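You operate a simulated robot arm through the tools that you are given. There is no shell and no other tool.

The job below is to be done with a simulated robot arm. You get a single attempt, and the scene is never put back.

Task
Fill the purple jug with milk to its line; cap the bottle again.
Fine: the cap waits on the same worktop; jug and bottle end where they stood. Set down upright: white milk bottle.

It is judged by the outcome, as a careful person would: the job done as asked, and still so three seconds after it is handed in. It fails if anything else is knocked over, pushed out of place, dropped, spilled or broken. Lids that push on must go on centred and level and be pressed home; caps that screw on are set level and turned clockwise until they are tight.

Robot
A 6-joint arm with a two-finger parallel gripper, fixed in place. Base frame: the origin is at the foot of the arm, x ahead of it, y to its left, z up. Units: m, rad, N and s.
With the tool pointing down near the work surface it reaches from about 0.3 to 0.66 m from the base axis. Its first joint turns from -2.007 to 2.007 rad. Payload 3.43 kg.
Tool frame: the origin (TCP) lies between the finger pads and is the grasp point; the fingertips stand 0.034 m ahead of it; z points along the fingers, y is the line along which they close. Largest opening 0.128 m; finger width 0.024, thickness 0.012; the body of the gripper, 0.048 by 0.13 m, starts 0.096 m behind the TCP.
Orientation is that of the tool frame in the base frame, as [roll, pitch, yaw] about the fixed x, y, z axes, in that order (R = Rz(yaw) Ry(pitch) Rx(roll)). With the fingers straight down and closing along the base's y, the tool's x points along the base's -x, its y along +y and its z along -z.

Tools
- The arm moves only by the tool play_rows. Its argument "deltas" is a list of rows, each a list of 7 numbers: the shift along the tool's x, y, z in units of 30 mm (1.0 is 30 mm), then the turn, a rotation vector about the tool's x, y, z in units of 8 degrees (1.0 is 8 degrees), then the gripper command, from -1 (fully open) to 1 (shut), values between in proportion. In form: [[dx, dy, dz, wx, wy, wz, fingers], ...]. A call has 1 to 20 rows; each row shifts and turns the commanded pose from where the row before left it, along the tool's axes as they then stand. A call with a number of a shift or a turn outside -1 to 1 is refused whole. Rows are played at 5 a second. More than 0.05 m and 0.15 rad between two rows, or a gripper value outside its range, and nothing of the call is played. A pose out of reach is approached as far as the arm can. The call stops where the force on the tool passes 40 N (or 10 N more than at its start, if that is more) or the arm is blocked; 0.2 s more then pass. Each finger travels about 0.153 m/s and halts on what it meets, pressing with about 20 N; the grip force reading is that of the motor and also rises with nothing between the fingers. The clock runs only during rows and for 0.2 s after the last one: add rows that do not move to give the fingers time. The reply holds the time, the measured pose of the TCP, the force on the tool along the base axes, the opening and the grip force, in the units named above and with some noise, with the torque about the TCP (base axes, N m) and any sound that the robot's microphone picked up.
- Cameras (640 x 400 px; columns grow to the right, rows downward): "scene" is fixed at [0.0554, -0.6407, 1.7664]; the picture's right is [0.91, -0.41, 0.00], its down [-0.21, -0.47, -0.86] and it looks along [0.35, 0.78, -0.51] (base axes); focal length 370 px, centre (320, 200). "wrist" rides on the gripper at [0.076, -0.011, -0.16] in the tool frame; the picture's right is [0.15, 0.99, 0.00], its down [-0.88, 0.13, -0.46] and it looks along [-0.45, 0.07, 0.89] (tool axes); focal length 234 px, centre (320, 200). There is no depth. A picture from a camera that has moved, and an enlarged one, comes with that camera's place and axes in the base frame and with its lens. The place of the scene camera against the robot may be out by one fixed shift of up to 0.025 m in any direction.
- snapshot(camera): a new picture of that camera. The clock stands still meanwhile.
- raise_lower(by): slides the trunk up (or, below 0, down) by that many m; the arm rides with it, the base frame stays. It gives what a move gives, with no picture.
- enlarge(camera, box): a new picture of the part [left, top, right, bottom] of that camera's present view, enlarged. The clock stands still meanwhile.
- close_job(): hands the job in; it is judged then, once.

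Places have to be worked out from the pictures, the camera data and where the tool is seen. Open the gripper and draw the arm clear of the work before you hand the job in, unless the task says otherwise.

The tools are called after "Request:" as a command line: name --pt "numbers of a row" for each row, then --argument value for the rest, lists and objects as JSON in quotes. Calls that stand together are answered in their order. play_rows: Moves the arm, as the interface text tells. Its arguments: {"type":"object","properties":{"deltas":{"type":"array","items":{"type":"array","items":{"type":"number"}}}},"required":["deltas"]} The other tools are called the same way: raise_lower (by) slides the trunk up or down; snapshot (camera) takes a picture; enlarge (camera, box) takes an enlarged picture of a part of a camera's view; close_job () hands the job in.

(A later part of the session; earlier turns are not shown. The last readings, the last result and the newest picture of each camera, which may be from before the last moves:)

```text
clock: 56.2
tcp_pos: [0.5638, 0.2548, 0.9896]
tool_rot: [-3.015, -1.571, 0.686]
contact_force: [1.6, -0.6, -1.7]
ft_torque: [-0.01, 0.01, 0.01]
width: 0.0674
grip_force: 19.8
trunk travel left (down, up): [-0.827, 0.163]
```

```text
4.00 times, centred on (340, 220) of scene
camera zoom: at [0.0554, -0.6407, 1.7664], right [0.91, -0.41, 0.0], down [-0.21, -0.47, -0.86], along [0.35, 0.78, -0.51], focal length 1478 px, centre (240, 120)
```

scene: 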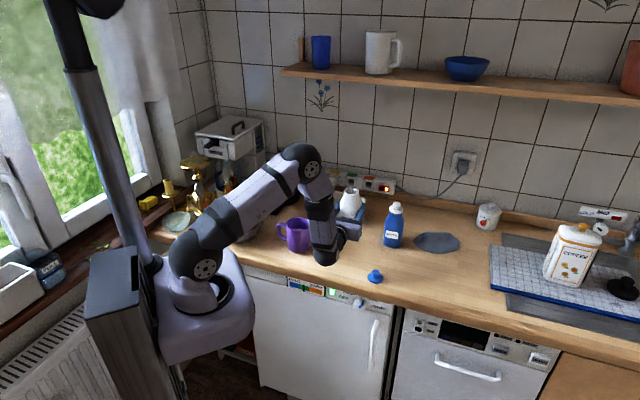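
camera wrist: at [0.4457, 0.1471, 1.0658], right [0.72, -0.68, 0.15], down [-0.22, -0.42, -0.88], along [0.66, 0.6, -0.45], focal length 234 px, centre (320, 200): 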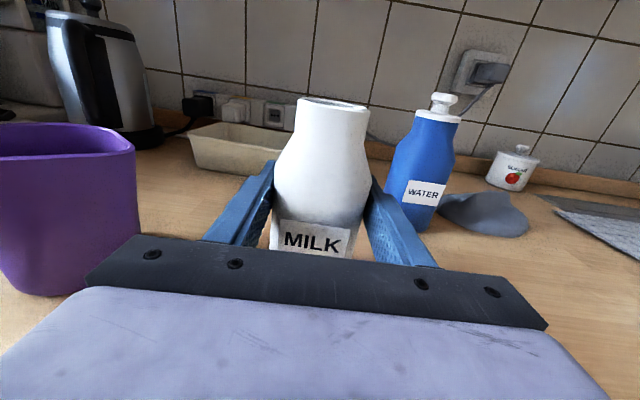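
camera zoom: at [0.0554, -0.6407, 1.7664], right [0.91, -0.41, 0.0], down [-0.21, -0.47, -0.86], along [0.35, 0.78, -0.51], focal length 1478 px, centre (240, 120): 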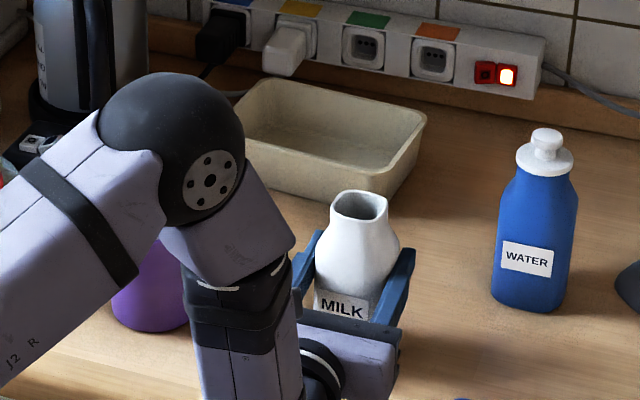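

The rim is about 9 mm above its original height in the scene view, which matches. I'm lowering the last bit in 2 mm steps.

Request:
play_rows --pt "-0.08 0 0 0 0 0 1" --pt "-0.07 0 0 0 0 0 1" --pt "-0.07 0 0 0 0 0 1" --pt "-0.07 0 0 0 0 0 1" --pt "0 0 0 0 0 0 1"

Request:
enlarge --camera "scene" --box '[260, 170, 420, 270]'

```text
clock: 57.5
tcp_pos: [0.564, 0.2553, 0.9819]
tool_rot: [0.315, -1.57, -2.644]
contact_force: [1.2, 0.6, 0.6]
ft_torque: [0.02, 0.0, -0.02]
width: 0.067
grip_force: 19.7
trunk travel left (down, up): [-0.827, 0.163]
```

```text
4.00 times, centred on (340, 220) of scene
camera zoom: at [0.0554, -0.6407, 1.7664], right [0.91, -0.41, 0.0], down [-0.21, -0.47, -0.86], along [0.35, 0.78, -0.51], focal length 1478 px, centre (240, 120)
```

zoom: 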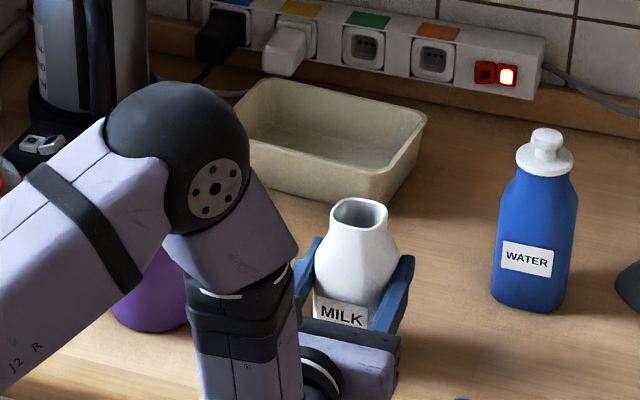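

Force went from −1.7 to +0.6 N, so the bottle has just met the counter. One more millimetre to confirm it's fully seated.

Request:
play_rows --pt "-0.04 0 0 0 0 0 1" --pt "0 0 0 0 0 0 1"

```text
clock: 58.0
tcp_pos: [0.5639, 0.2552, 0.9823]
tool_rot: [0.32, -1.565, -2.648]
contact_force: [-0.3, 3.1, 7.7]
ft_torque: [0.14, 0.26, -0.08]
width: 0.0673
grip_force: 19.6
trunk travel left (down, up): [-0.827, 0.163]
```

Seated, with a firm 7.7 N contact. I'll ease off slightly and open the fingers.

Request:
play_rows --pt "0.04 0 0 0 0 0 1" --pt "0 0 0 0 0 0 -0.15" --pt "0 0 0 0 0 0 -0.4" --pt "0 0 0 0 0 0 -0.8" --pt "0 0 0 0 0 0 -0.8"

Request:
snapshot --camera "wrist"

Request:
enlarge --camera "scene" --box '[260, 170, 420, 270]'

```text
clock: 59.2
tcp_pos: [0.5638, 0.2546, 0.98]
tool_rot: [-0.503, -1.57, -1.825]
contact_force: [-0.3, 0.1, -0.6]
ft_torque: [-0.02, -0.01, -0.01]
width: 0.1151
grip_force: 0.0
trunk travel left (down, up): [-0.827, 0.163]
```

```text
taken
camera wrist: at [0.446, 0.1467, 1.0567], right [0.72, -0.68, 0.15], down [-0.22, -0.42, -0.88], along [0.66, 0.6, -0.45], focal length 234 px, centre (320, 200)
```

wrist: 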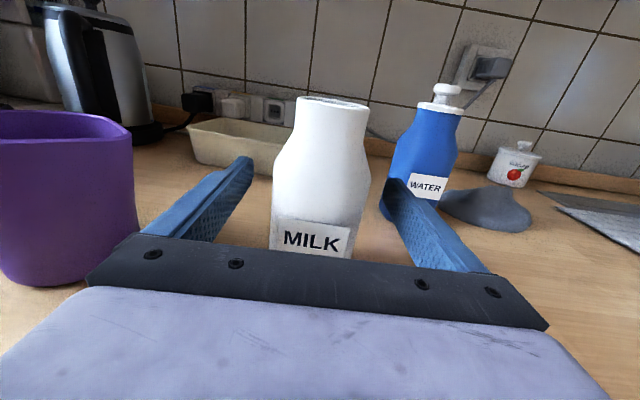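

```text
4.00 times, centred on (340, 220) of scene
camera zoom: at [0.0554, -0.6407, 1.7664], right [0.91, -0.41, 0.0], down [-0.21, -0.47, -0.86], along [0.35, 0.78, -0.51], focal length 1478 px, centre (240, 120)
```

zoom: 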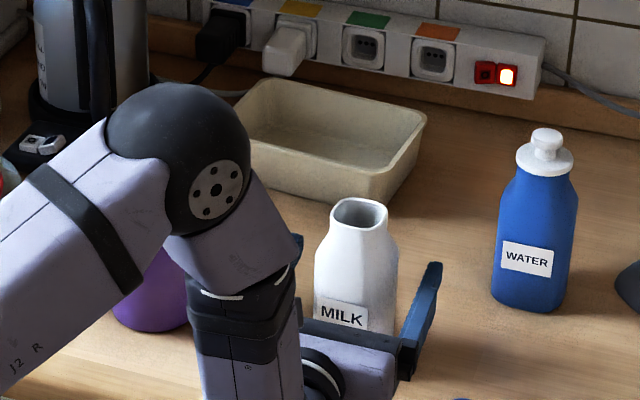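

The bottle stands upright where it was. I'll back the gripper out along its own axis and then check.

Request:
play_rows --pt "0 0 -0.6 0 0 0 -0.8" --pt "0 0 -0.9 0 0 0 -0.8" --pt "0 0 -0.9 0 0 0 -0.8" --pt "0 0 -0.9 0 0 0 -0.8" --pt "0 0 -0.9 0 0 0 -0.8" --pt "0 0 -0.6 0 0 0 -0.8" --pt "0 0 0 0 0 0 -0.8"

Request:
snapshot --camera "wrist"

```text
clock: 60.9
tcp_pos: [0.4641, 0.1519, 0.9839]
tool_rot: [1.177, -1.57, 2.776]
contact_force: [0.1, 0.1, 0.2]
ft_torque: [0.01, 0.03, 0.02]
width: 0.1151
grip_force: 0.1
trunk travel left (down, up): [-0.827, 0.163]
```

```text
taken
camera wrist: at [0.3461, 0.0443, 1.0589], right [0.72, -0.68, 0.15], down [-0.22, -0.42, -0.88], along [0.66, 0.6, -0.45], focal length 234 px, centre (320, 200)
```

wrist: 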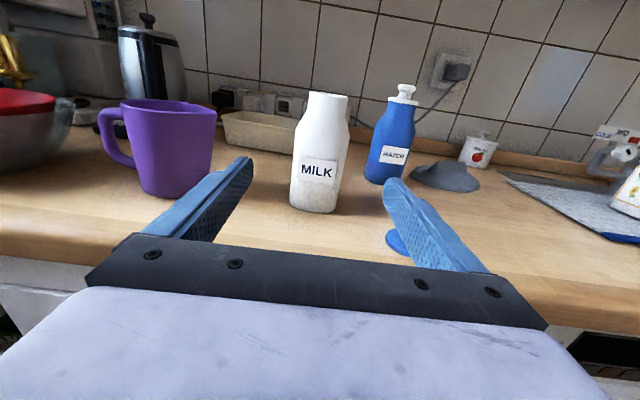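

All clear, with nothing disturbed. I'll raise the trunk and then swing the tool back to pointing down.

Request:
raise_lower --by 0.14

Request:
play_rows --pt "0 0 0 0 -0.9375 0 -0.8" --pt "0 0 0 0 -0.9375 0 -0.8" --pt "0 0 0 0 -0.9375 0 -0.8" --pt "0 0 0 0 -0.9375 0 -0.8" --pt "0 0 0 0 -0.9375 0 -0.8" --pt "0 0 0 0 -0.9375 0 -0.8" --pt "0 0 0 0 -0.9375 0 -0.8" --pt "0 0 0 0 -0.9375 0 -0.8" --pt "0 0 0 0 -0.9375 0 -0.8" --pt "0 0 0 0 -0.9375 0 -0.8" --pt "0 0 0 0 -0.9375 0 -0.8" --pt "0 0 0 0 -0.9375 0 -0.8" --pt "0 0 0 0 0 0 -0.8"

Request:
snapshot --camera "wrist"

Request:
snapshot --camera "scene"

```text
clock: 62.5
tcp_pos: [0.4655, 0.1525, 1.1234]
tool_rot: [-3.042, -1.57, 0.714]
contact_force: [0.1, 0.2, 0.7]
ft_torque: [-0.02, -0.01, -0.01]
width: 0.115
grip_force: 0.1
trunk travel left (down, up): [-0.967, 0.023]
```

```text
clock: 65.3
tcp_pos: [0.4652, 0.1531, 1.1227]
tool_rot: [3.141, 0.003, 0.812]
contact_force: [-0.1, -0.2, -0.2]
ft_torque: [0.0, -0.02, 0.0]
width: 0.1154
grip_force: 0.1
trunk travel left (down, up): [-0.967, 0.023]
```

```text
taken
camera wrist: at [0.5079, 0.2156, 1.283], right [0.82, -0.57, 0.0], down [-0.51, -0.73, 0.46], along [-0.26, -0.37, -0.89], focal length 234 px, centre (320, 200)
```

wrist: 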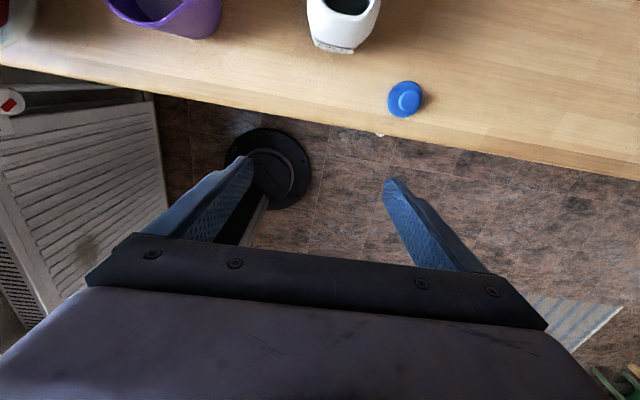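

```text
taken
```

scene: 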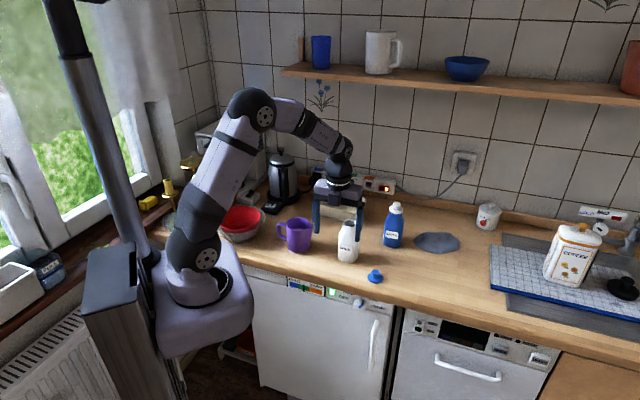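

The tool points down again at yaw 46.5°. I'll check the jug's level in the scene view and zoom in on the lid and bottle for accurate positions.

Request:
enlarge --camera "scene" --box '[265, 205, 329, 255]'

Request:
enlarge --camera "wrist" --box '[290, 0, 450, 120]'

Request:
enlarge --camera "scene" --box '[330, 205, 410, 290]'

```text
8.00 times, centred on (297, 230) of scene
camera zoom: at [0.0554, -0.6407, 1.7664], right [0.91, -0.41, 0.0], down [-0.21, -0.47, -0.86], along [0.35, 0.78, -0.51], focal length 2956 px, centre (504, -40)
```

zoom: 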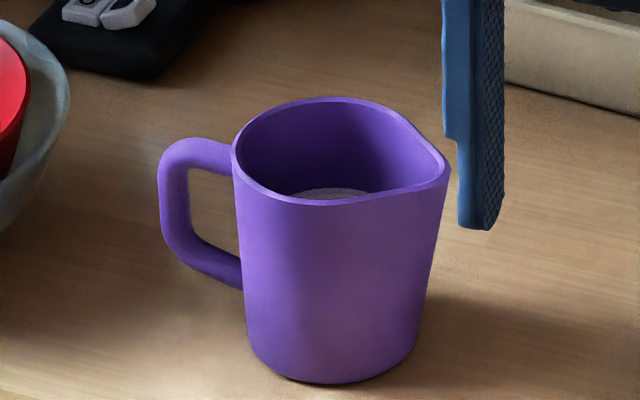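

```text
3.33 times, centred on (370, 60) of wrist
camera zoom: at [0.5079, 0.2156, 1.283], right [0.82, -0.57, 0.0], down [-0.51, -0.73, 0.46], along [-0.26, -0.37, -0.89], focal length 781 px, centre (153, 667)
```

zoom: 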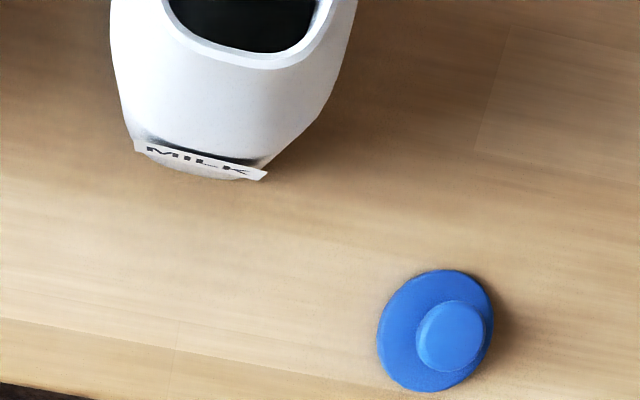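

```text
4.71 times, centred on (370, 248) of scene
camera zoom: at [0.0554, -0.6407, 1.7664], right [0.91, -0.41, 0.0], down [-0.21, -0.47, -0.86], along [0.35, 0.78, -0.51], focal length 1739 px, centre (85, -24)
```

zoom: 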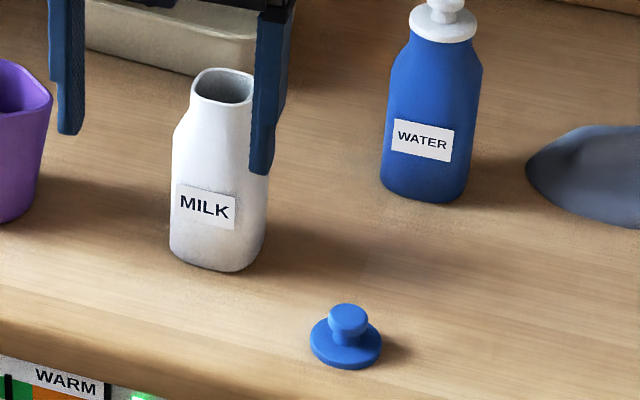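

The jug hasn't moved and shows milk at its line, and the counter is clean. The lid is near (0.595, 0.123). I'll move above it at a safe height and take a closer look.

Request:
play_rows --pt "0.446 0.771 0 0 0 0 -0.5" --pt "0.446 0.771 0 0 0 0 -0.5" --pt "0.446 0.771 0 0 0 0 -0.5" --pt "0.446 0.771 0 0 0 0 -0.5" --pt "0.446 0.771 0 0 0 0 -0.5" --pt "0 0 0.9 0 0 0 -0.5" --pt "0 0 0.9 0 0 0 -0.5" --pt "0 0 0.9 0 0 0 -0.5" --pt "0 0 0 0 0 0 -0.5"

Request:
snapshot --camera "wrist"

Request:
enlarge --camera "wrist" --box '[240, 80, 400, 200]'

```text
clock: 67.3
tcp_pos: [0.5948, 0.1205, 1.0439]
tool_rot: [3.141, -0.001, 0.811]
contact_force: [0.1, 0.2, 0.4]
ft_torque: [0.03, 0.01, -0.04]
width: 0.0959
grip_force: 0.0
trunk travel left (down, up): [-0.967, 0.023]
```

```text
taken
camera wrist: at [0.6373, 0.1833, 1.2028], right [0.82, -0.57, 0.0], down [-0.51, -0.73, 0.46], along [-0.26, -0.37, -0.89], focal length 234 px, centre (320, 200)
```

wrist: 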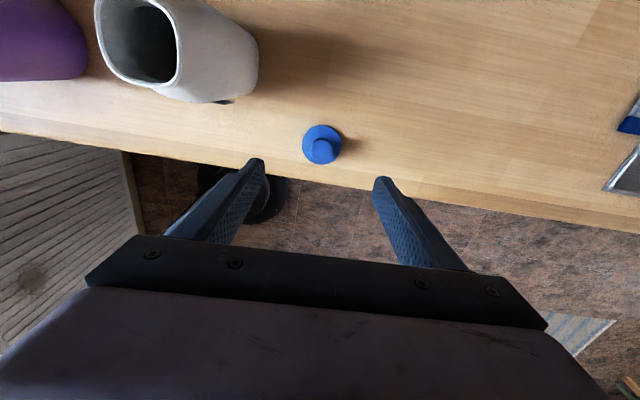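

```text
3.33 times, centred on (320, 140) of wrist
camera zoom: at [0.6373, 0.1833, 1.2028], right [0.82, -0.57, 0.0], down [-0.51, -0.73, 0.46], along [-0.26, -0.37, -0.89], focal length 781 px, centre (320, 400)
```

zoom: 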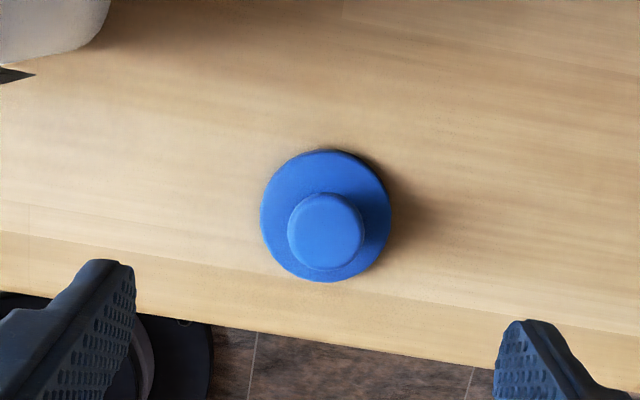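

The lid sits 4.5 mm ahead and 2 mm right of the tool axis. I'll centre on it and descend so the fingertips stop just above its disc, to grip the knob this time.

Request:
play_rows --pt "0.15 0.067 0 0 0 0 -0.5" --pt "0 0 0.8 0 0 0 -0.5" --pt "0 0 0.8 0 0 0 -0.5" --pt "0 0 0.8 0 0 0 -0.5" --pt "0 0 0.4 0 0 0 -0.5" --pt "0 0 0.3 0 0 0 -0.5" --pt "0 0 0.15 0 0 0 -0.5" --pt "0 0 0 0 0 0 -0.5"

Request:
enlarge --camera "wrist" --box '[220, 100, 420, 250]'

Request:
enlarge --camera "scene" --box '[340, 235, 420, 295]'

```text
clock: 69.1
tcp_pos: [0.5989, 0.1239, 0.9452]
tool_rot: [-3.14, -0.001, 0.811]
contact_force: [-0.2, 0.5, 0.5]
ft_torque: [0.0, -0.02, -0.04]
width: 0.096
grip_force: 0.0
trunk travel left (down, up): [-0.967, 0.023]
```

```text
2.67 times, centred on (320, 175) of wrist
camera zoom: at [0.6427, 0.1861, 1.1037], right [0.82, -0.57, 0.0], down [-0.51, -0.73, 0.46], along [-0.26, -0.37, -0.89], focal length 624 px, centre (320, 267)
```

zoom: 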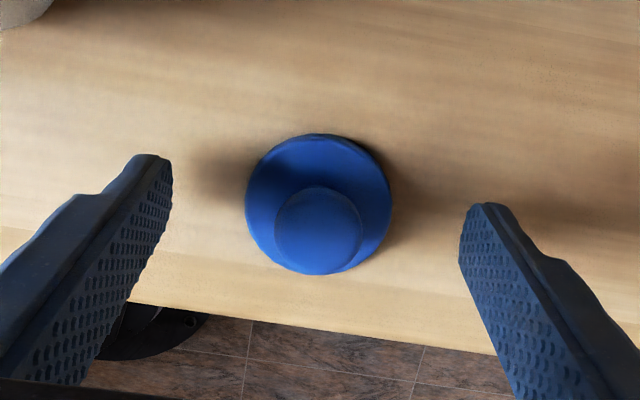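

```text
6.67 times, centred on (380, 265) of scene
camera zoom: at [0.0554, -0.6407, 1.7664], right [0.91, -0.41, 0.0], down [-0.21, -0.47, -0.86], along [0.35, 0.78, -0.51], focal length 2463 px, centre (-80, -233)
```

zoom: 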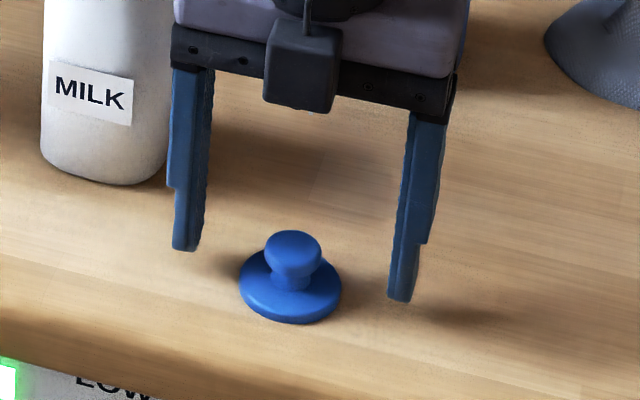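

The knob is exactly centred, so I'm closing on it.

Request:
play_rows --pt "0 0 0 0 0 0 0.1" --pt "0 0 0 0 0 0 0.35" --pt "0 0 0 0 0 0 0.5" --pt "0 0 0 0 0 0 1" --pt "0 0 0 0 0 0 1" --pt "0 0 0 0 0 0 1"

Request:
enlarge --camera "wrist" --box '[240, 120, 400, 220]'

Request:
enlarge --camera "scene" --box '[340, 235, 420, 295]'

```text
clock: 70.5
tcp_pos: [0.599, 0.1225, 0.9443]
tool_rot: [3.141, 0.001, 0.811]
contact_force: [-0.1, 0.4, -0.3]
ft_torque: [0.04, 0.02, -0.02]
width: 0.0251
grip_force: 19.9
trunk travel left (down, up): [-0.967, 0.023]
```

```text
4.00 times, centred on (320, 170) of wrist
camera zoom: at [0.6427, 0.1861, 1.1038], right [0.82, -0.57, 0.0], down [-0.51, -0.73, 0.46], along [-0.26, -0.37, -0.89], focal length 937 px, centre (320, 320)
```

zoom: 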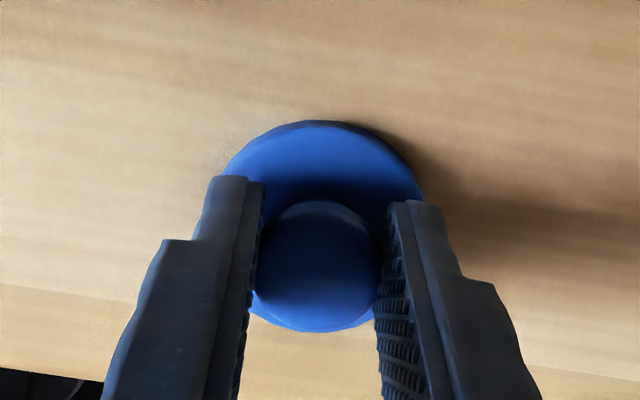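

```text
6.67 times, centred on (380, 265) of scene
camera zoom: at [0.0554, -0.6407, 1.7664], right [0.91, -0.41, 0.0], down [-0.21, -0.47, -0.86], along [0.35, 0.78, -0.51], focal length 2463 px, centre (-80, -233)
```

zoom: 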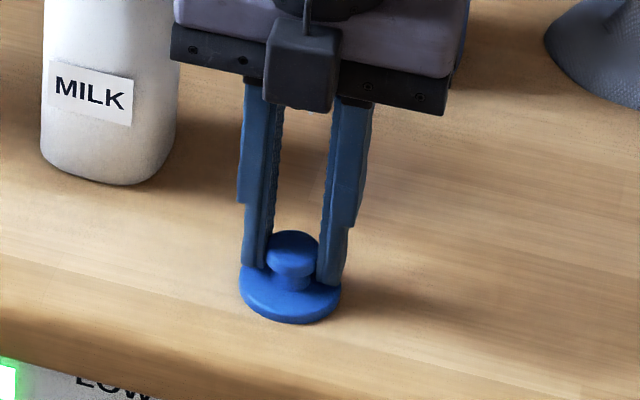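

The knob is gripped at 0.025 m with the fingertips over the disc. I'll lift the lid straight up.

Request:
play_rows --pt "0 0 -0.3 0 0 0 1" --pt "0 0 -0.8 0 0 0 1" --pt "0 0 -1 0 0 0 1" --pt "0 0 -1 0 0 0 1" --pt "0 0 -1 0 0 0 1" --pt "0 0 -1 0 0 0 1" --pt "0 0 -0.9 0 0 0 1" --pt "0 0 0 0 0 0 1"

Request:
snapshot --camera "wrist"

Request:
enlarge --camera "scene" --box '[320, 170, 420, 245]'

```text
clock: 72.3
tcp_pos: [0.5973, 0.1227, 1.1261]
tool_rot: [3.141, -0.001, 0.811]
contact_force: [0.3, -0.2, 0.0]
ft_torque: [0.02, 0.01, -0.02]
width: 0.0252
grip_force: 20.6
trunk travel left (down, up): [-0.967, 0.023]
```

```text
taken
camera wrist: at [0.6413, 0.186, 1.2858], right [0.82, -0.57, 0.0], down [-0.51, -0.73, 0.46], along [-0.26, -0.37, -0.89], focal length 234 px, centre (320, 200)
```

wrist: 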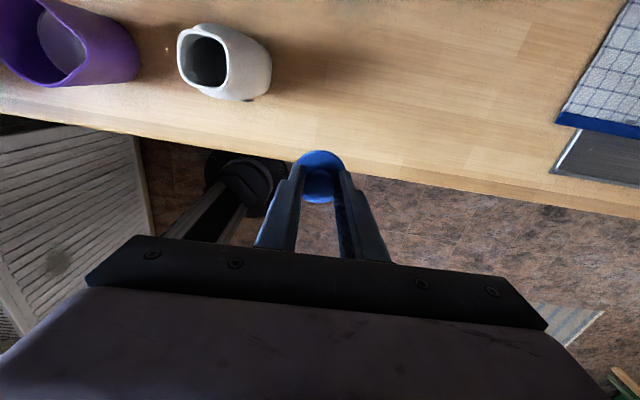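

```text
5.33 times, centred on (370, 208) of scene
camera zoom: at [0.0554, -0.6407, 1.7664], right [0.91, -0.41, 0.0], down [-0.21, -0.47, -0.86], along [0.35, 0.78, -0.51], focal length 1970 px, centre (53, 160)
```

zoom: 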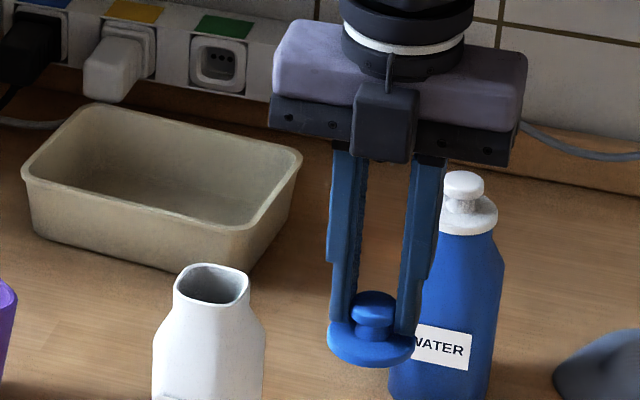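

The lid hangs level in the grip. I notice a faint light spot on the counter between the jug and bottle, so I'll zoom in on it.

Request:
enlarge --camera "wrist" --box '[120, 10, 260, 110]'

Request:
enlarge --camera "scene" --box '[270, 200, 370, 275]'

```text
4.00 times, centred on (190, 60) of wrist
camera zoom: at [0.6413, 0.186, 1.2858], right [0.82, -0.57, 0.0], down [-0.51, -0.73, 0.46], along [-0.26, -0.37, -0.89], focal length 937 px, centre (840, 760)
```

zoom: 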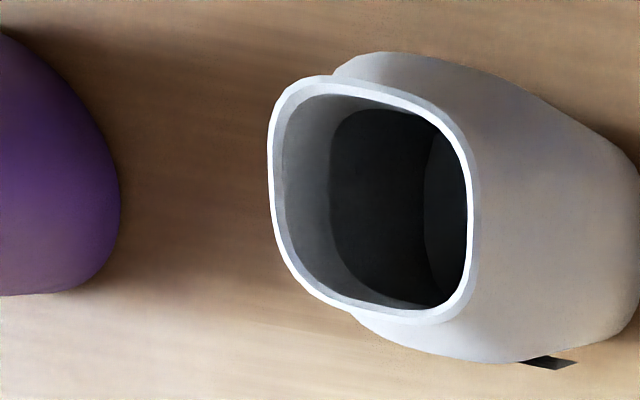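

```text
5.33 times, centred on (320, 238) of scene
camera zoom: at [0.0554, -0.6407, 1.7664], right [0.91, -0.41, 0.0], down [-0.21, -0.47, -0.86], along [0.35, 0.78, -0.51], focal length 1970 px, centre (320, 0)
```

zoom: 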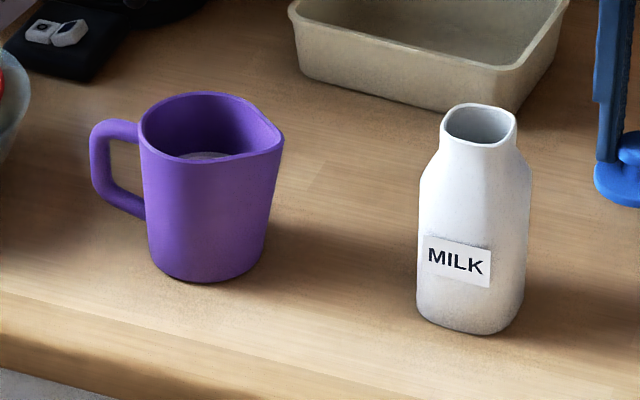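

No spill: the spot was only image noise, and the jug and bottle look clean. The bottle mouth centre comes out at about (0.565, 0.258). I'll carry the lid over it, staying 3–4 cm above the rim.

Request:
play_rows --pt "0.3 -0.46 0 0 0 0 1" --pt "0.56 -0.86 0 0 0 0 1" --pt "0.56 -0.86 0 0 0 0 1" --pt "0.56 -0.86 0 0 0 0 1" --pt "0.56 -0.853 0 0 0 0 1" --pt "0 0 0 0 0 0 1"

Request:
snapshot --camera "wrist"

Request:
enlarge --camera "wrist" --box '[240, 70, 400, 220]'

Request:
enlarge --camera "scene" --box '[310, 180, 390, 240]'

```text
clock: 73.7
tcp_pos: [0.5659, 0.2599, 1.1238]
tool_rot: [3.141, -0.001, 0.814]
contact_force: [0.1, -0.9, 0.2]
ft_torque: [0.01, 0.02, 0.0]
width: 0.0251
grip_force: 20.0
trunk travel left (down, up): [-0.967, 0.023]
```

```text
taken
camera wrist: at [0.6101, 0.3228, 1.2848], right [0.82, -0.57, 0.0], down [-0.51, -0.73, 0.46], along [-0.26, -0.37, -0.89], focal length 234 px, centre (320, 200)
```

wrist: 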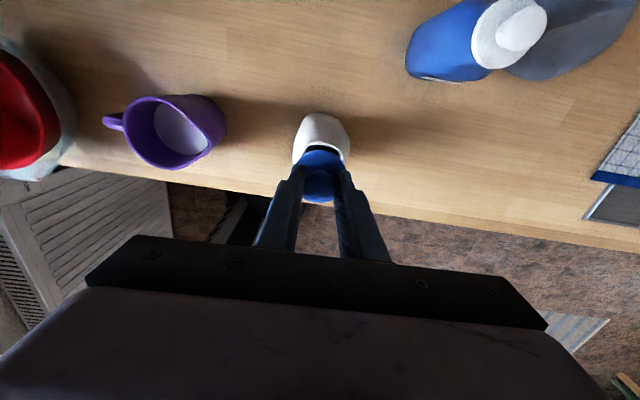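

```text
2.67 times, centred on (320, 145) of wrist
camera zoom: at [0.6101, 0.3228, 1.2848], right [0.82, -0.57, 0.0], down [-0.51, -0.73, 0.46], along [-0.26, -0.37, -0.89], focal length 624 px, centre (320, 347)
```

zoom: 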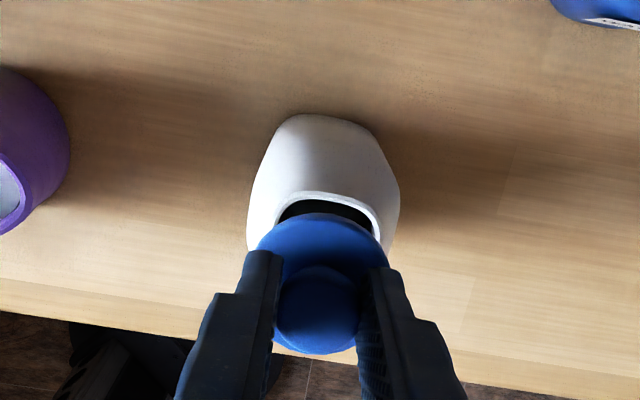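

```text
6.67 times, centred on (350, 210) of scene
camera zoom: at [0.0554, -0.6407, 1.7664], right [0.91, -0.41, 0.0], down [-0.21, -0.47, -0.86], along [0.35, 0.78, -0.51], focal length 2463 px, centre (120, 133)
```

zoom: 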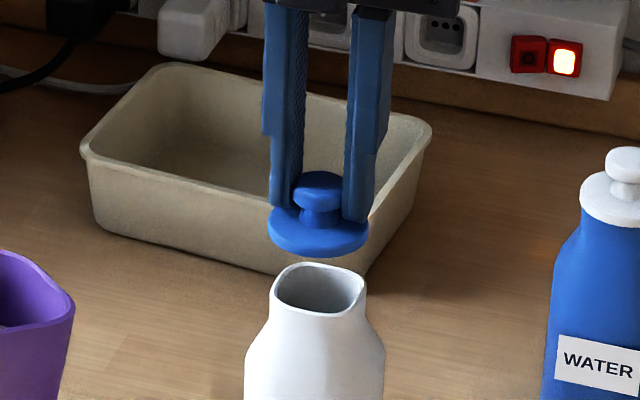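

The lid is close to aligned over the mouth. I'll take higher zooms from both cameras for a fine check before lowering.

Request:
enlarge --camera "wrist" --box '[280, 105, 360, 165]'

Request:
enlarge --camera "scene" --box '[336, 196, 368, 220]'

```text
6.67 times, centred on (320, 135) of wrist
camera zoom: at [0.6101, 0.3228, 1.2848], right [0.82, -0.57, 0.0], down [-0.51, -0.73, 0.46], along [-0.26, -0.37, -0.89], focal length 1561 px, centre (320, 633)
```

zoom: 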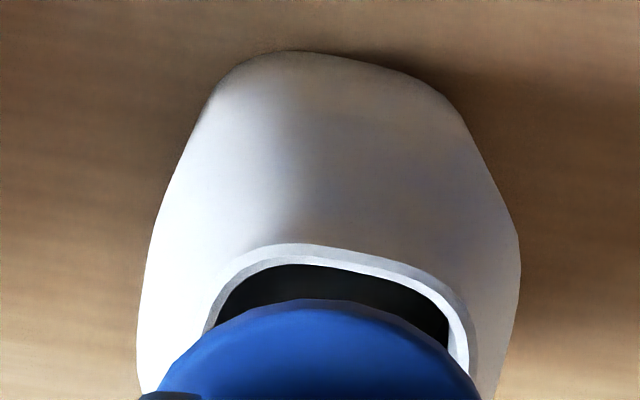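

```text
16.00 times, centred on (352, 208) of scene
camera zoom: at [0.0554, -0.6407, 1.7664], right [0.91, -0.41, 0.0], down [-0.21, -0.47, -0.86], along [0.35, 0.78, -0.51], focal length 5912 px, centre (-192, 72)
```

zoom: 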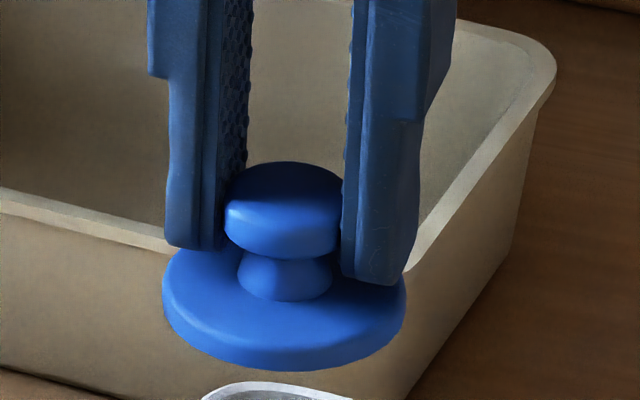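

Both views suggest the mouth is about 1.3 mm to the right of the lid. I'll correct that and lower to just above the rim.

Request:
play_rows --pt "0 0.045 0.3 0 0 0 1" --pt "0 0 0.4 0 0 0 1" --pt "0 0 0.2 0 0 0 1" --pt "0 0 0 0 0 0 1"

Request:
enlarge --camera "wrist" --box '[270, 105, 370, 180]'

Request:
enlarge --camera "scene" --box '[330, 195, 370, 225]'

```text
clock: 74.7
tcp_pos: [0.5683, 0.2587, 1.0969]
tool_rot: [-3.141, -0.001, 0.813]
contact_force: [-0.2, -0.4, -0.5]
ft_torque: [-0.02, -0.01, 0.0]
width: 0.0253
grip_force: 20.2
trunk travel left (down, up): [-0.967, 0.023]
```

```text
5.33 times, centred on (320, 142) of wrist
camera zoom: at [0.6115, 0.3217, 1.2571], right [0.82, -0.57, 0.0], down [-0.51, -0.73, 0.46], along [-0.26, -0.37, -0.89], focal length 1249 px, centre (320, 507)
```

zoom: 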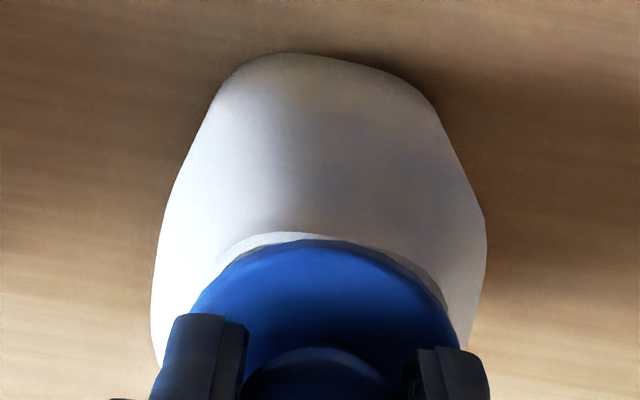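

```text
13.33 times, centred on (350, 210) of scene
camera zoom: at [0.0554, -0.6407, 1.7664], right [0.91, -0.41, 0.0], down [-0.21, -0.47, -0.86], along [0.35, 0.78, -0.51], focal length 4926 px, centre (-80, 67)
```

zoom: 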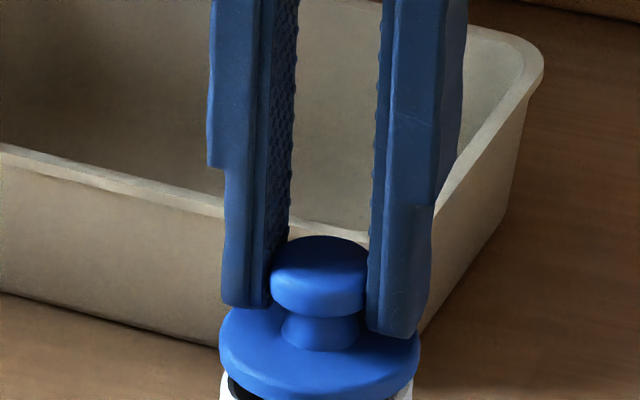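

Nearly there. I'll look slightly lower in the scene view to see the lid and rim together.

Request:
enlarge --camera "scene" --box '[330, 207, 370, 237]'

```text
13.33 times, centred on (350, 222) of scene
camera zoom: at [0.0554, -0.6407, 1.7664], right [0.91, -0.41, 0.0], down [-0.21, -0.47, -0.86], along [0.35, 0.78, -0.51], focal length 4926 px, centre (-80, -93)
```

zoom: 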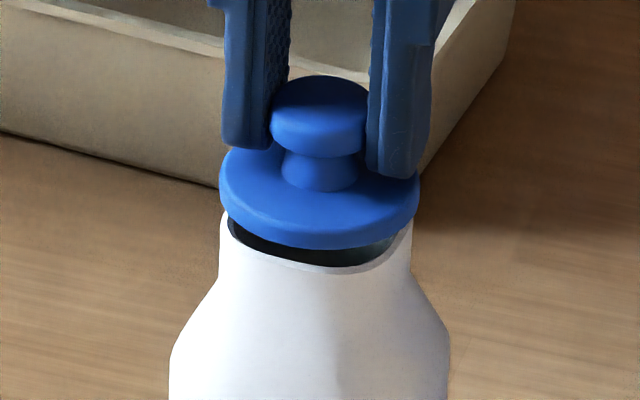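

Lid and mouth agree to within about 1 mm, with roughly a 6–8 mm gap. I'm lowering in 1.5 mm steps, watching the force.

Request:
play_rows --pt "0 0 0.05 0 0 0 1" --pt "0 0 0.05 0 0 0 1" --pt "0 0 0.05 0 0 0 1" --pt "0 0 0.05 0 0 0 1" --pt "0 0 0 0 0 0 1"

Request:
enlarge --camera "scene" --box '[330, 207, 370, 237]'

Request:
enlarge --camera "wrist" --box '[270, 105, 370, 180]'

```text
clock: 75.9
tcp_pos: [0.5681, 0.2582, 1.0912]
tool_rot: [-3.141, -0.001, 0.811]
contact_force: [-0.2, -0.1, 0.5]
ft_torque: [0.01, 0.04, 0.02]
width: 0.0254
grip_force: 19.6
trunk travel left (down, up): [-0.967, 0.023]
```

```text
13.33 times, centred on (350, 222) of scene
camera zoom: at [0.0554, -0.6407, 1.7664], right [0.91, -0.41, 0.0], down [-0.21, -0.47, -0.86], along [0.35, 0.78, -0.51], focal length 4926 px, centre (-80, -93)
```

zoom: 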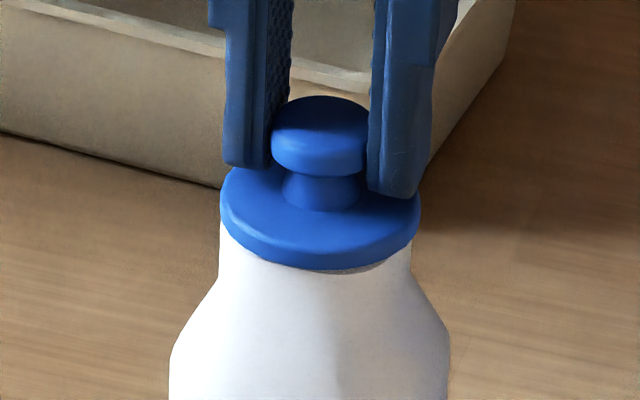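

```text
5.33 times, centred on (320, 142) of wrist
camera zoom: at [0.6118, 0.3212, 1.2513], right [0.82, -0.57, 0.0], down [-0.51, -0.73, 0.46], along [-0.26, -0.37, -0.89], focal length 1249 px, centre (320, 507)
```

zoom: 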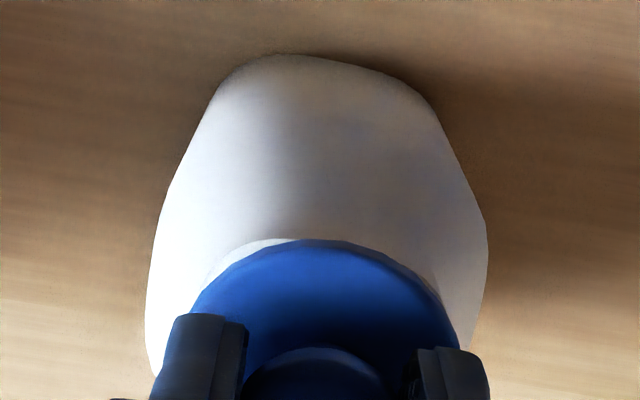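

The scene view shows the lid about 1.2 mm too far right, so I'll shift it back left and continue down in 1 mm steps.

Request:
play_rows --pt "0 -0.04 0 0 0 0 1" --pt "0 0 0.035 0 0 0 1" --pt "0 0 0.035 0 0 0 1" --pt "0 0 0 0 0 0 1"

Request:
enlarge --camera "scene" --box '[330, 207, 370, 237]'

```text
clock: 76.9
tcp_pos: [0.5672, 0.2588, 1.0905]
tool_rot: [-3.141, -0.001, 0.812]
contact_force: [0.0, -0.7, 0.8]
ft_torque: [-0.02, 0.02, -0.03]
width: 0.0256
grip_force: 19.8
trunk travel left (down, up): [-0.967, 0.023]
```

```text
13.33 times, centred on (350, 222) of scene
camera zoom: at [0.0554, -0.6407, 1.7664], right [0.91, -0.41, 0.0], down [-0.21, -0.47, -0.86], along [0.35, 0.78, -0.51], focal length 4926 px, centre (-80, -93)
```

zoom: 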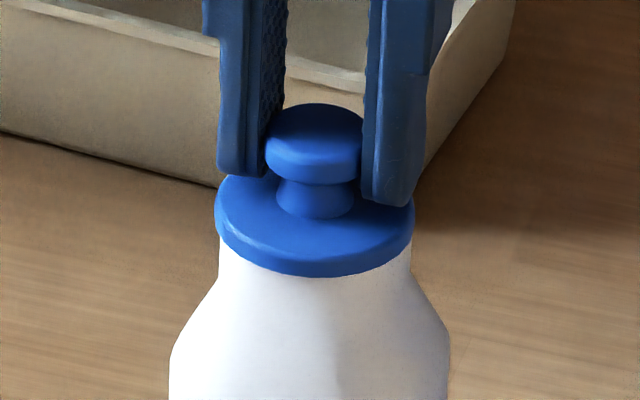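

The lid is now centred on the neck (314.5 against 315.5 px). I'm continuing down in 1 mm steps until contact.

Request:
play_rows --pt "0 0 0.035 0 0 0 1" --pt "0 0 0.035 0 0 0 1" --pt "0 0 0.035 0 0 0 1" --pt "0 0 0 0 0 0 1"

Request:
enlarge --camera "scene" --box '[330, 207, 370, 237]'

```text
clock: 77.9
tcp_pos: [0.5676, 0.2598, 1.0899]
tool_rot: [3.141, -0.008, 0.811]
contact_force: [3.5, 1.0, 18.9]
ft_torque: [-0.1, -0.03, -0.01]
width: 0.0252
grip_force: 20.4
trunk travel left (down, up): [-0.967, 0.023]
heard: snap
```

```text
13.33 times, centred on (350, 222) of scene
camera zoom: at [0.0554, -0.6407, 1.7664], right [0.91, -0.41, 0.0], down [-0.21, -0.47, -0.86], along [0.35, 0.78, -0.51], focal length 4926 px, centre (-80, -93)
```

zoom: 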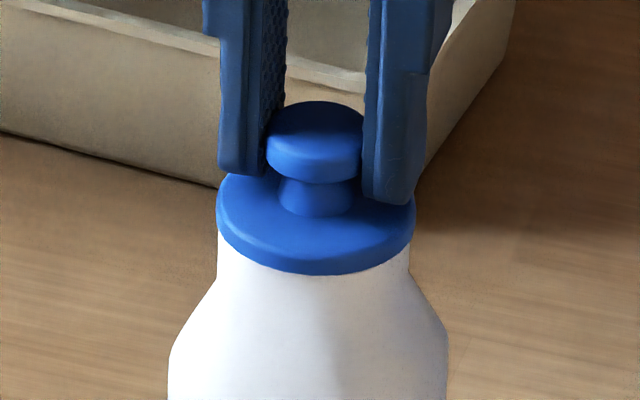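

I heard a snap at about 19 N, so the lid has gone home. I'll press just a little more to be sure it's seated.

Request:
play_rows --pt "0 0 0.04 0 0 0 1" --pt "0 0 0.03 0 0 0 1" --pt "0 0 0 0 0 0 1"

Request:
enlarge --camera "scene" --box '[330, 207, 370, 237]'

```text
clock: 78.7
tcp_pos: [0.5674, 0.2581, 1.0867]
tool_rot: [-3.141, -0.006, 0.812]
contact_force: [4.1, -0.9, 22.5]
ft_torque: [-0.06, -0.07, 0.03]
width: 0.0252
grip_force: 19.7
trunk travel left (down, up): [-0.967, 0.023]
```

```text
13.33 times, centred on (350, 222) of scene
camera zoom: at [0.0554, -0.6407, 1.7664], right [0.91, -0.41, 0.0], down [-0.21, -0.47, -0.86], along [0.35, 0.78, -0.51], focal length 4926 px, centre (-80, -93)
```

zoom: 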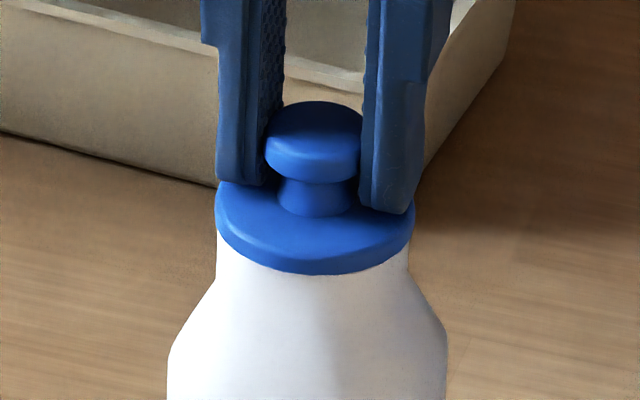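

The fingers slid down the knob while the lid stayed put, so it's fully seated and level. I'll relieve the load and open the fingers.

Request:
play_rows --pt "0 0 -0.06 0 0 0 1" --pt "0 0 0 0 0 0 0.5" --pt "0 0 0 0 0 0 0.2" --pt "0 0 0 0 0 0 -0.3" --pt "0 0 0 0 0 0 -0.5" --pt "0 0 0 0 0 0 -0.5"

Request:
enlarge --camera "scene" --box '[320, 200, 400, 250]'

Request:
enlarge --camera "wrist" --box '[240, 90, 400, 210]'

```text
clock: 80.1
tcp_pos: [0.5676, 0.2583, 1.0851]
tool_rot: [3.141, 0.002, 0.811]
contact_force: [-0.8, -0.1, 2.0]
ft_torque: [-0.07, 0.0, 0.0]
width: 0.096
grip_force: 0.1
trunk travel left (down, up): [-0.967, 0.023]
```

```text
8.00 times, centred on (360, 225) of scene
camera zoom: at [0.0554, -0.6407, 1.7664], right [0.91, -0.41, 0.0], down [-0.21, -0.47, -0.86], along [0.35, 0.78, -0.51], focal length 2956 px, centre (0, 0)
```

zoom: 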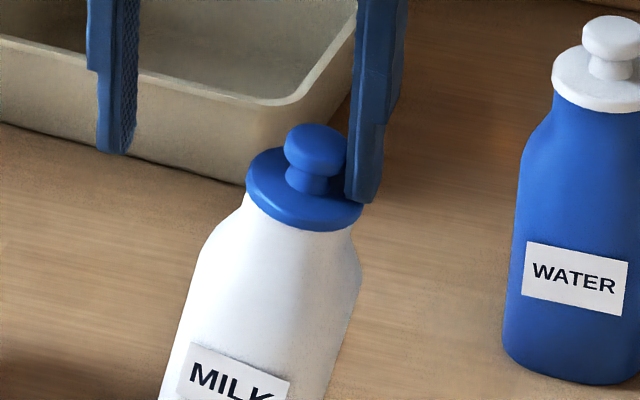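

```text
3.33 times, centred on (320, 150) of wrist
camera zoom: at [0.6103, 0.3224, 1.2447], right [0.82, -0.57, 0.0], down [-0.51, -0.73, 0.46], along [-0.26, -0.37, -0.89], focal length 781 px, centre (320, 367)
```

zoom: 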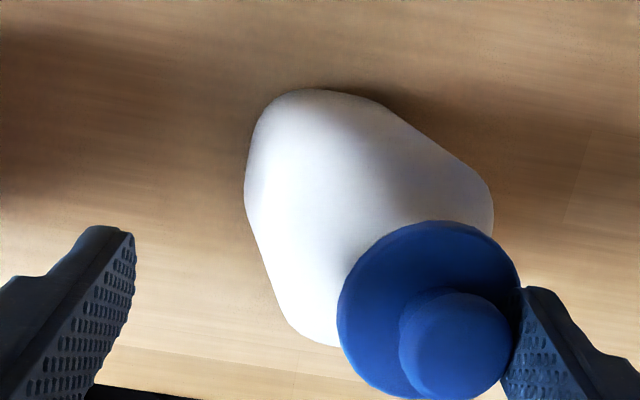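

The bottle has tipped to the right and is leaning on the right finger: the finger evidently dragged the lid as it opened. It's still supported. I'll close slowly so the right finger pushes the knob back upright between both fingers.

Request:
play_rows --pt "0 0 0 0 0 0 -0.42" --pt "0 0 0 0 0 0 -0.34" --pt "0 0 0 0 0 0 -0.26" --pt "0 0 0 0 0 0 -0.18" --pt "0 0 0 0 0 0 -0.1" --pt "0 0 0 0 0 0 -0.02" --pt "0 0 0 0 0 0 0.06"

Request:
enlarge --camera "scene" --box '[310, 190, 406, 270]'

Request:
enlarge --camera "wrist" --box '[240, 90, 400, 210]'

```text
clock: 81.7
tcp_pos: [0.5668, 0.2586, 1.0863]
tool_rot: [3.141, 0.001, 0.811]
contact_force: [-0.5, 0.4, 0.1]
ft_torque: [-0.04, 0.01, -0.01]
width: 0.0602
grip_force: 0.0
trunk travel left (down, up): [-0.967, 0.023]
```

```text
5.00 times, centred on (358, 230) of scene
camera zoom: at [0.0554, -0.6407, 1.7664], right [0.91, -0.41, 0.0], down [-0.21, -0.47, -0.86], along [0.35, 0.78, -0.51], focal length 1847 px, centre (130, 50)
```

zoom: 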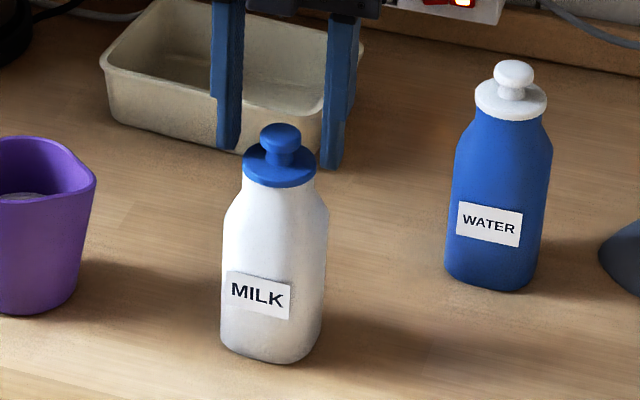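

```text
3.33 times, centred on (320, 150) of wrist
camera zoom: at [0.6107, 0.3226, 1.2457], right [0.82, -0.57, 0.0], down [-0.51, -0.73, 0.46], along [-0.26, -0.37, -0.89], focal length 781 px, centre (320, 367)
```

zoom: 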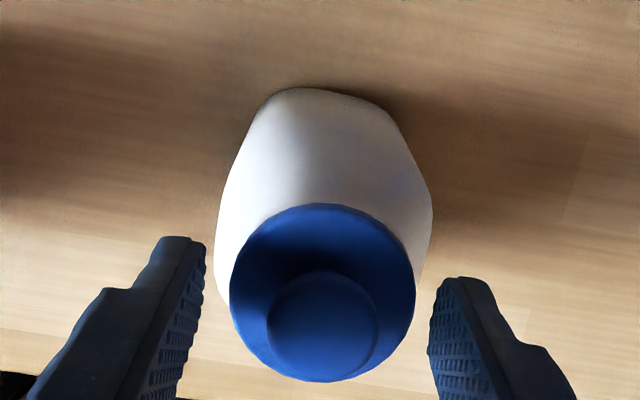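

The bottle rocked back upright and now stands free between the fingers, with about 5 mm clear on each side and the lid on. I'll withdraw straight up, slowly, without changing the opening.

Request:
play_rows --pt "0 0 -0.15 0 0 0 0.06" --pt "0 0 -0.3 0 0 0 0.06" --pt "0 0 -0.5 0 0 0 0.06" --pt "0 0 -0.6 0 0 0 0.06" --pt "0 0 0 0 0 0 0.06"

Request:
enlarge --camera "scene" --box '[320, 200, 400, 250]'

Request:
enlarge --camera "scene" --box '[260, 170, 420, 270]'

Request:
enlarge --camera "wrist" --box '[220, 60, 420, 210]'

```text
clock: 82.9
tcp_pos: [0.5671, 0.2589, 1.1321]
tool_rot: [-3.141, 0.0, 0.812]
contact_force: [-0.2, -0.5, -0.8]
ft_torque: [0.02, 0.0, 0.0]
width: 0.0603
grip_force: 0.0
trunk travel left (down, up): [-0.967, 0.023]
```

```text
8.00 times, centred on (360, 225) of scene
camera zoom: at [0.0554, -0.6407, 1.7664], right [0.91, -0.41, 0.0], down [-0.21, -0.47, -0.86], along [0.35, 0.78, -0.51], focal length 2956 px, centre (0, 0)
```

zoom: 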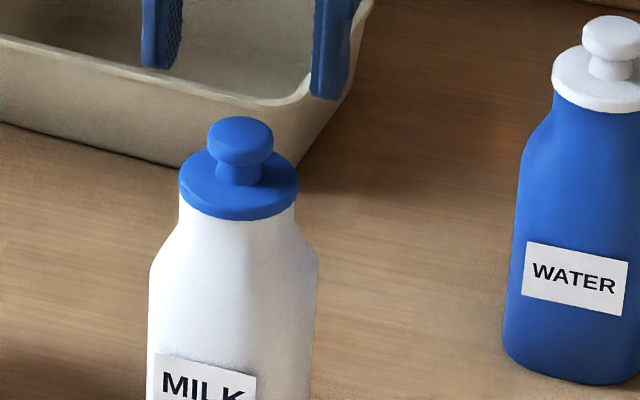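

```text
4.00 times, centred on (340, 220) of scene
camera zoom: at [0.0554, -0.6407, 1.7664], right [0.91, -0.41, 0.0], down [-0.21, -0.47, -0.86], along [0.35, 0.78, -0.51], focal length 1478 px, centre (240, 120)
```

zoom: 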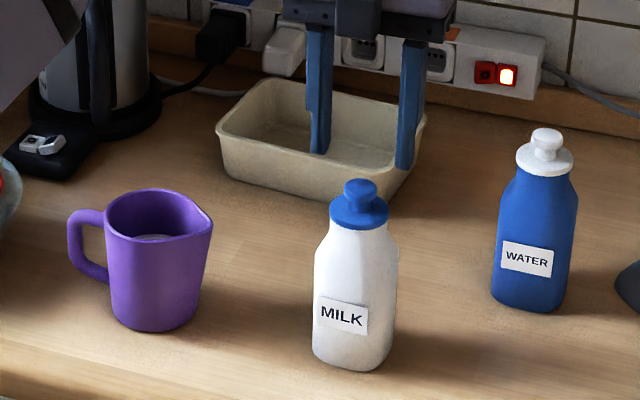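

```text
2.67 times, centred on (320, 135) of wrist
camera zoom: at [0.6105, 0.3217, 1.2918], right [0.82, -0.57, 0.0], down [-0.51, -0.73, 0.46], along [-0.26, -0.37, -0.89], focal length 624 px, centre (320, 373)
```

zoom: 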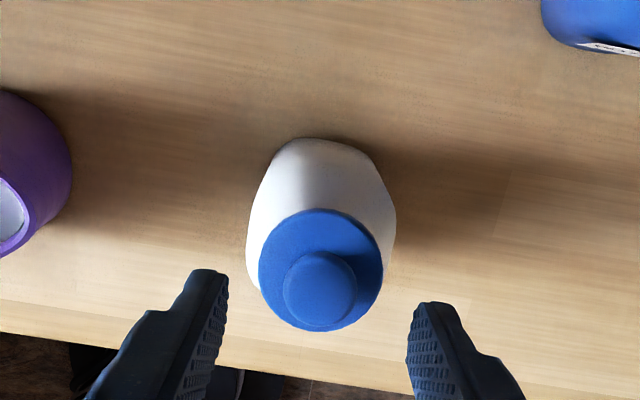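

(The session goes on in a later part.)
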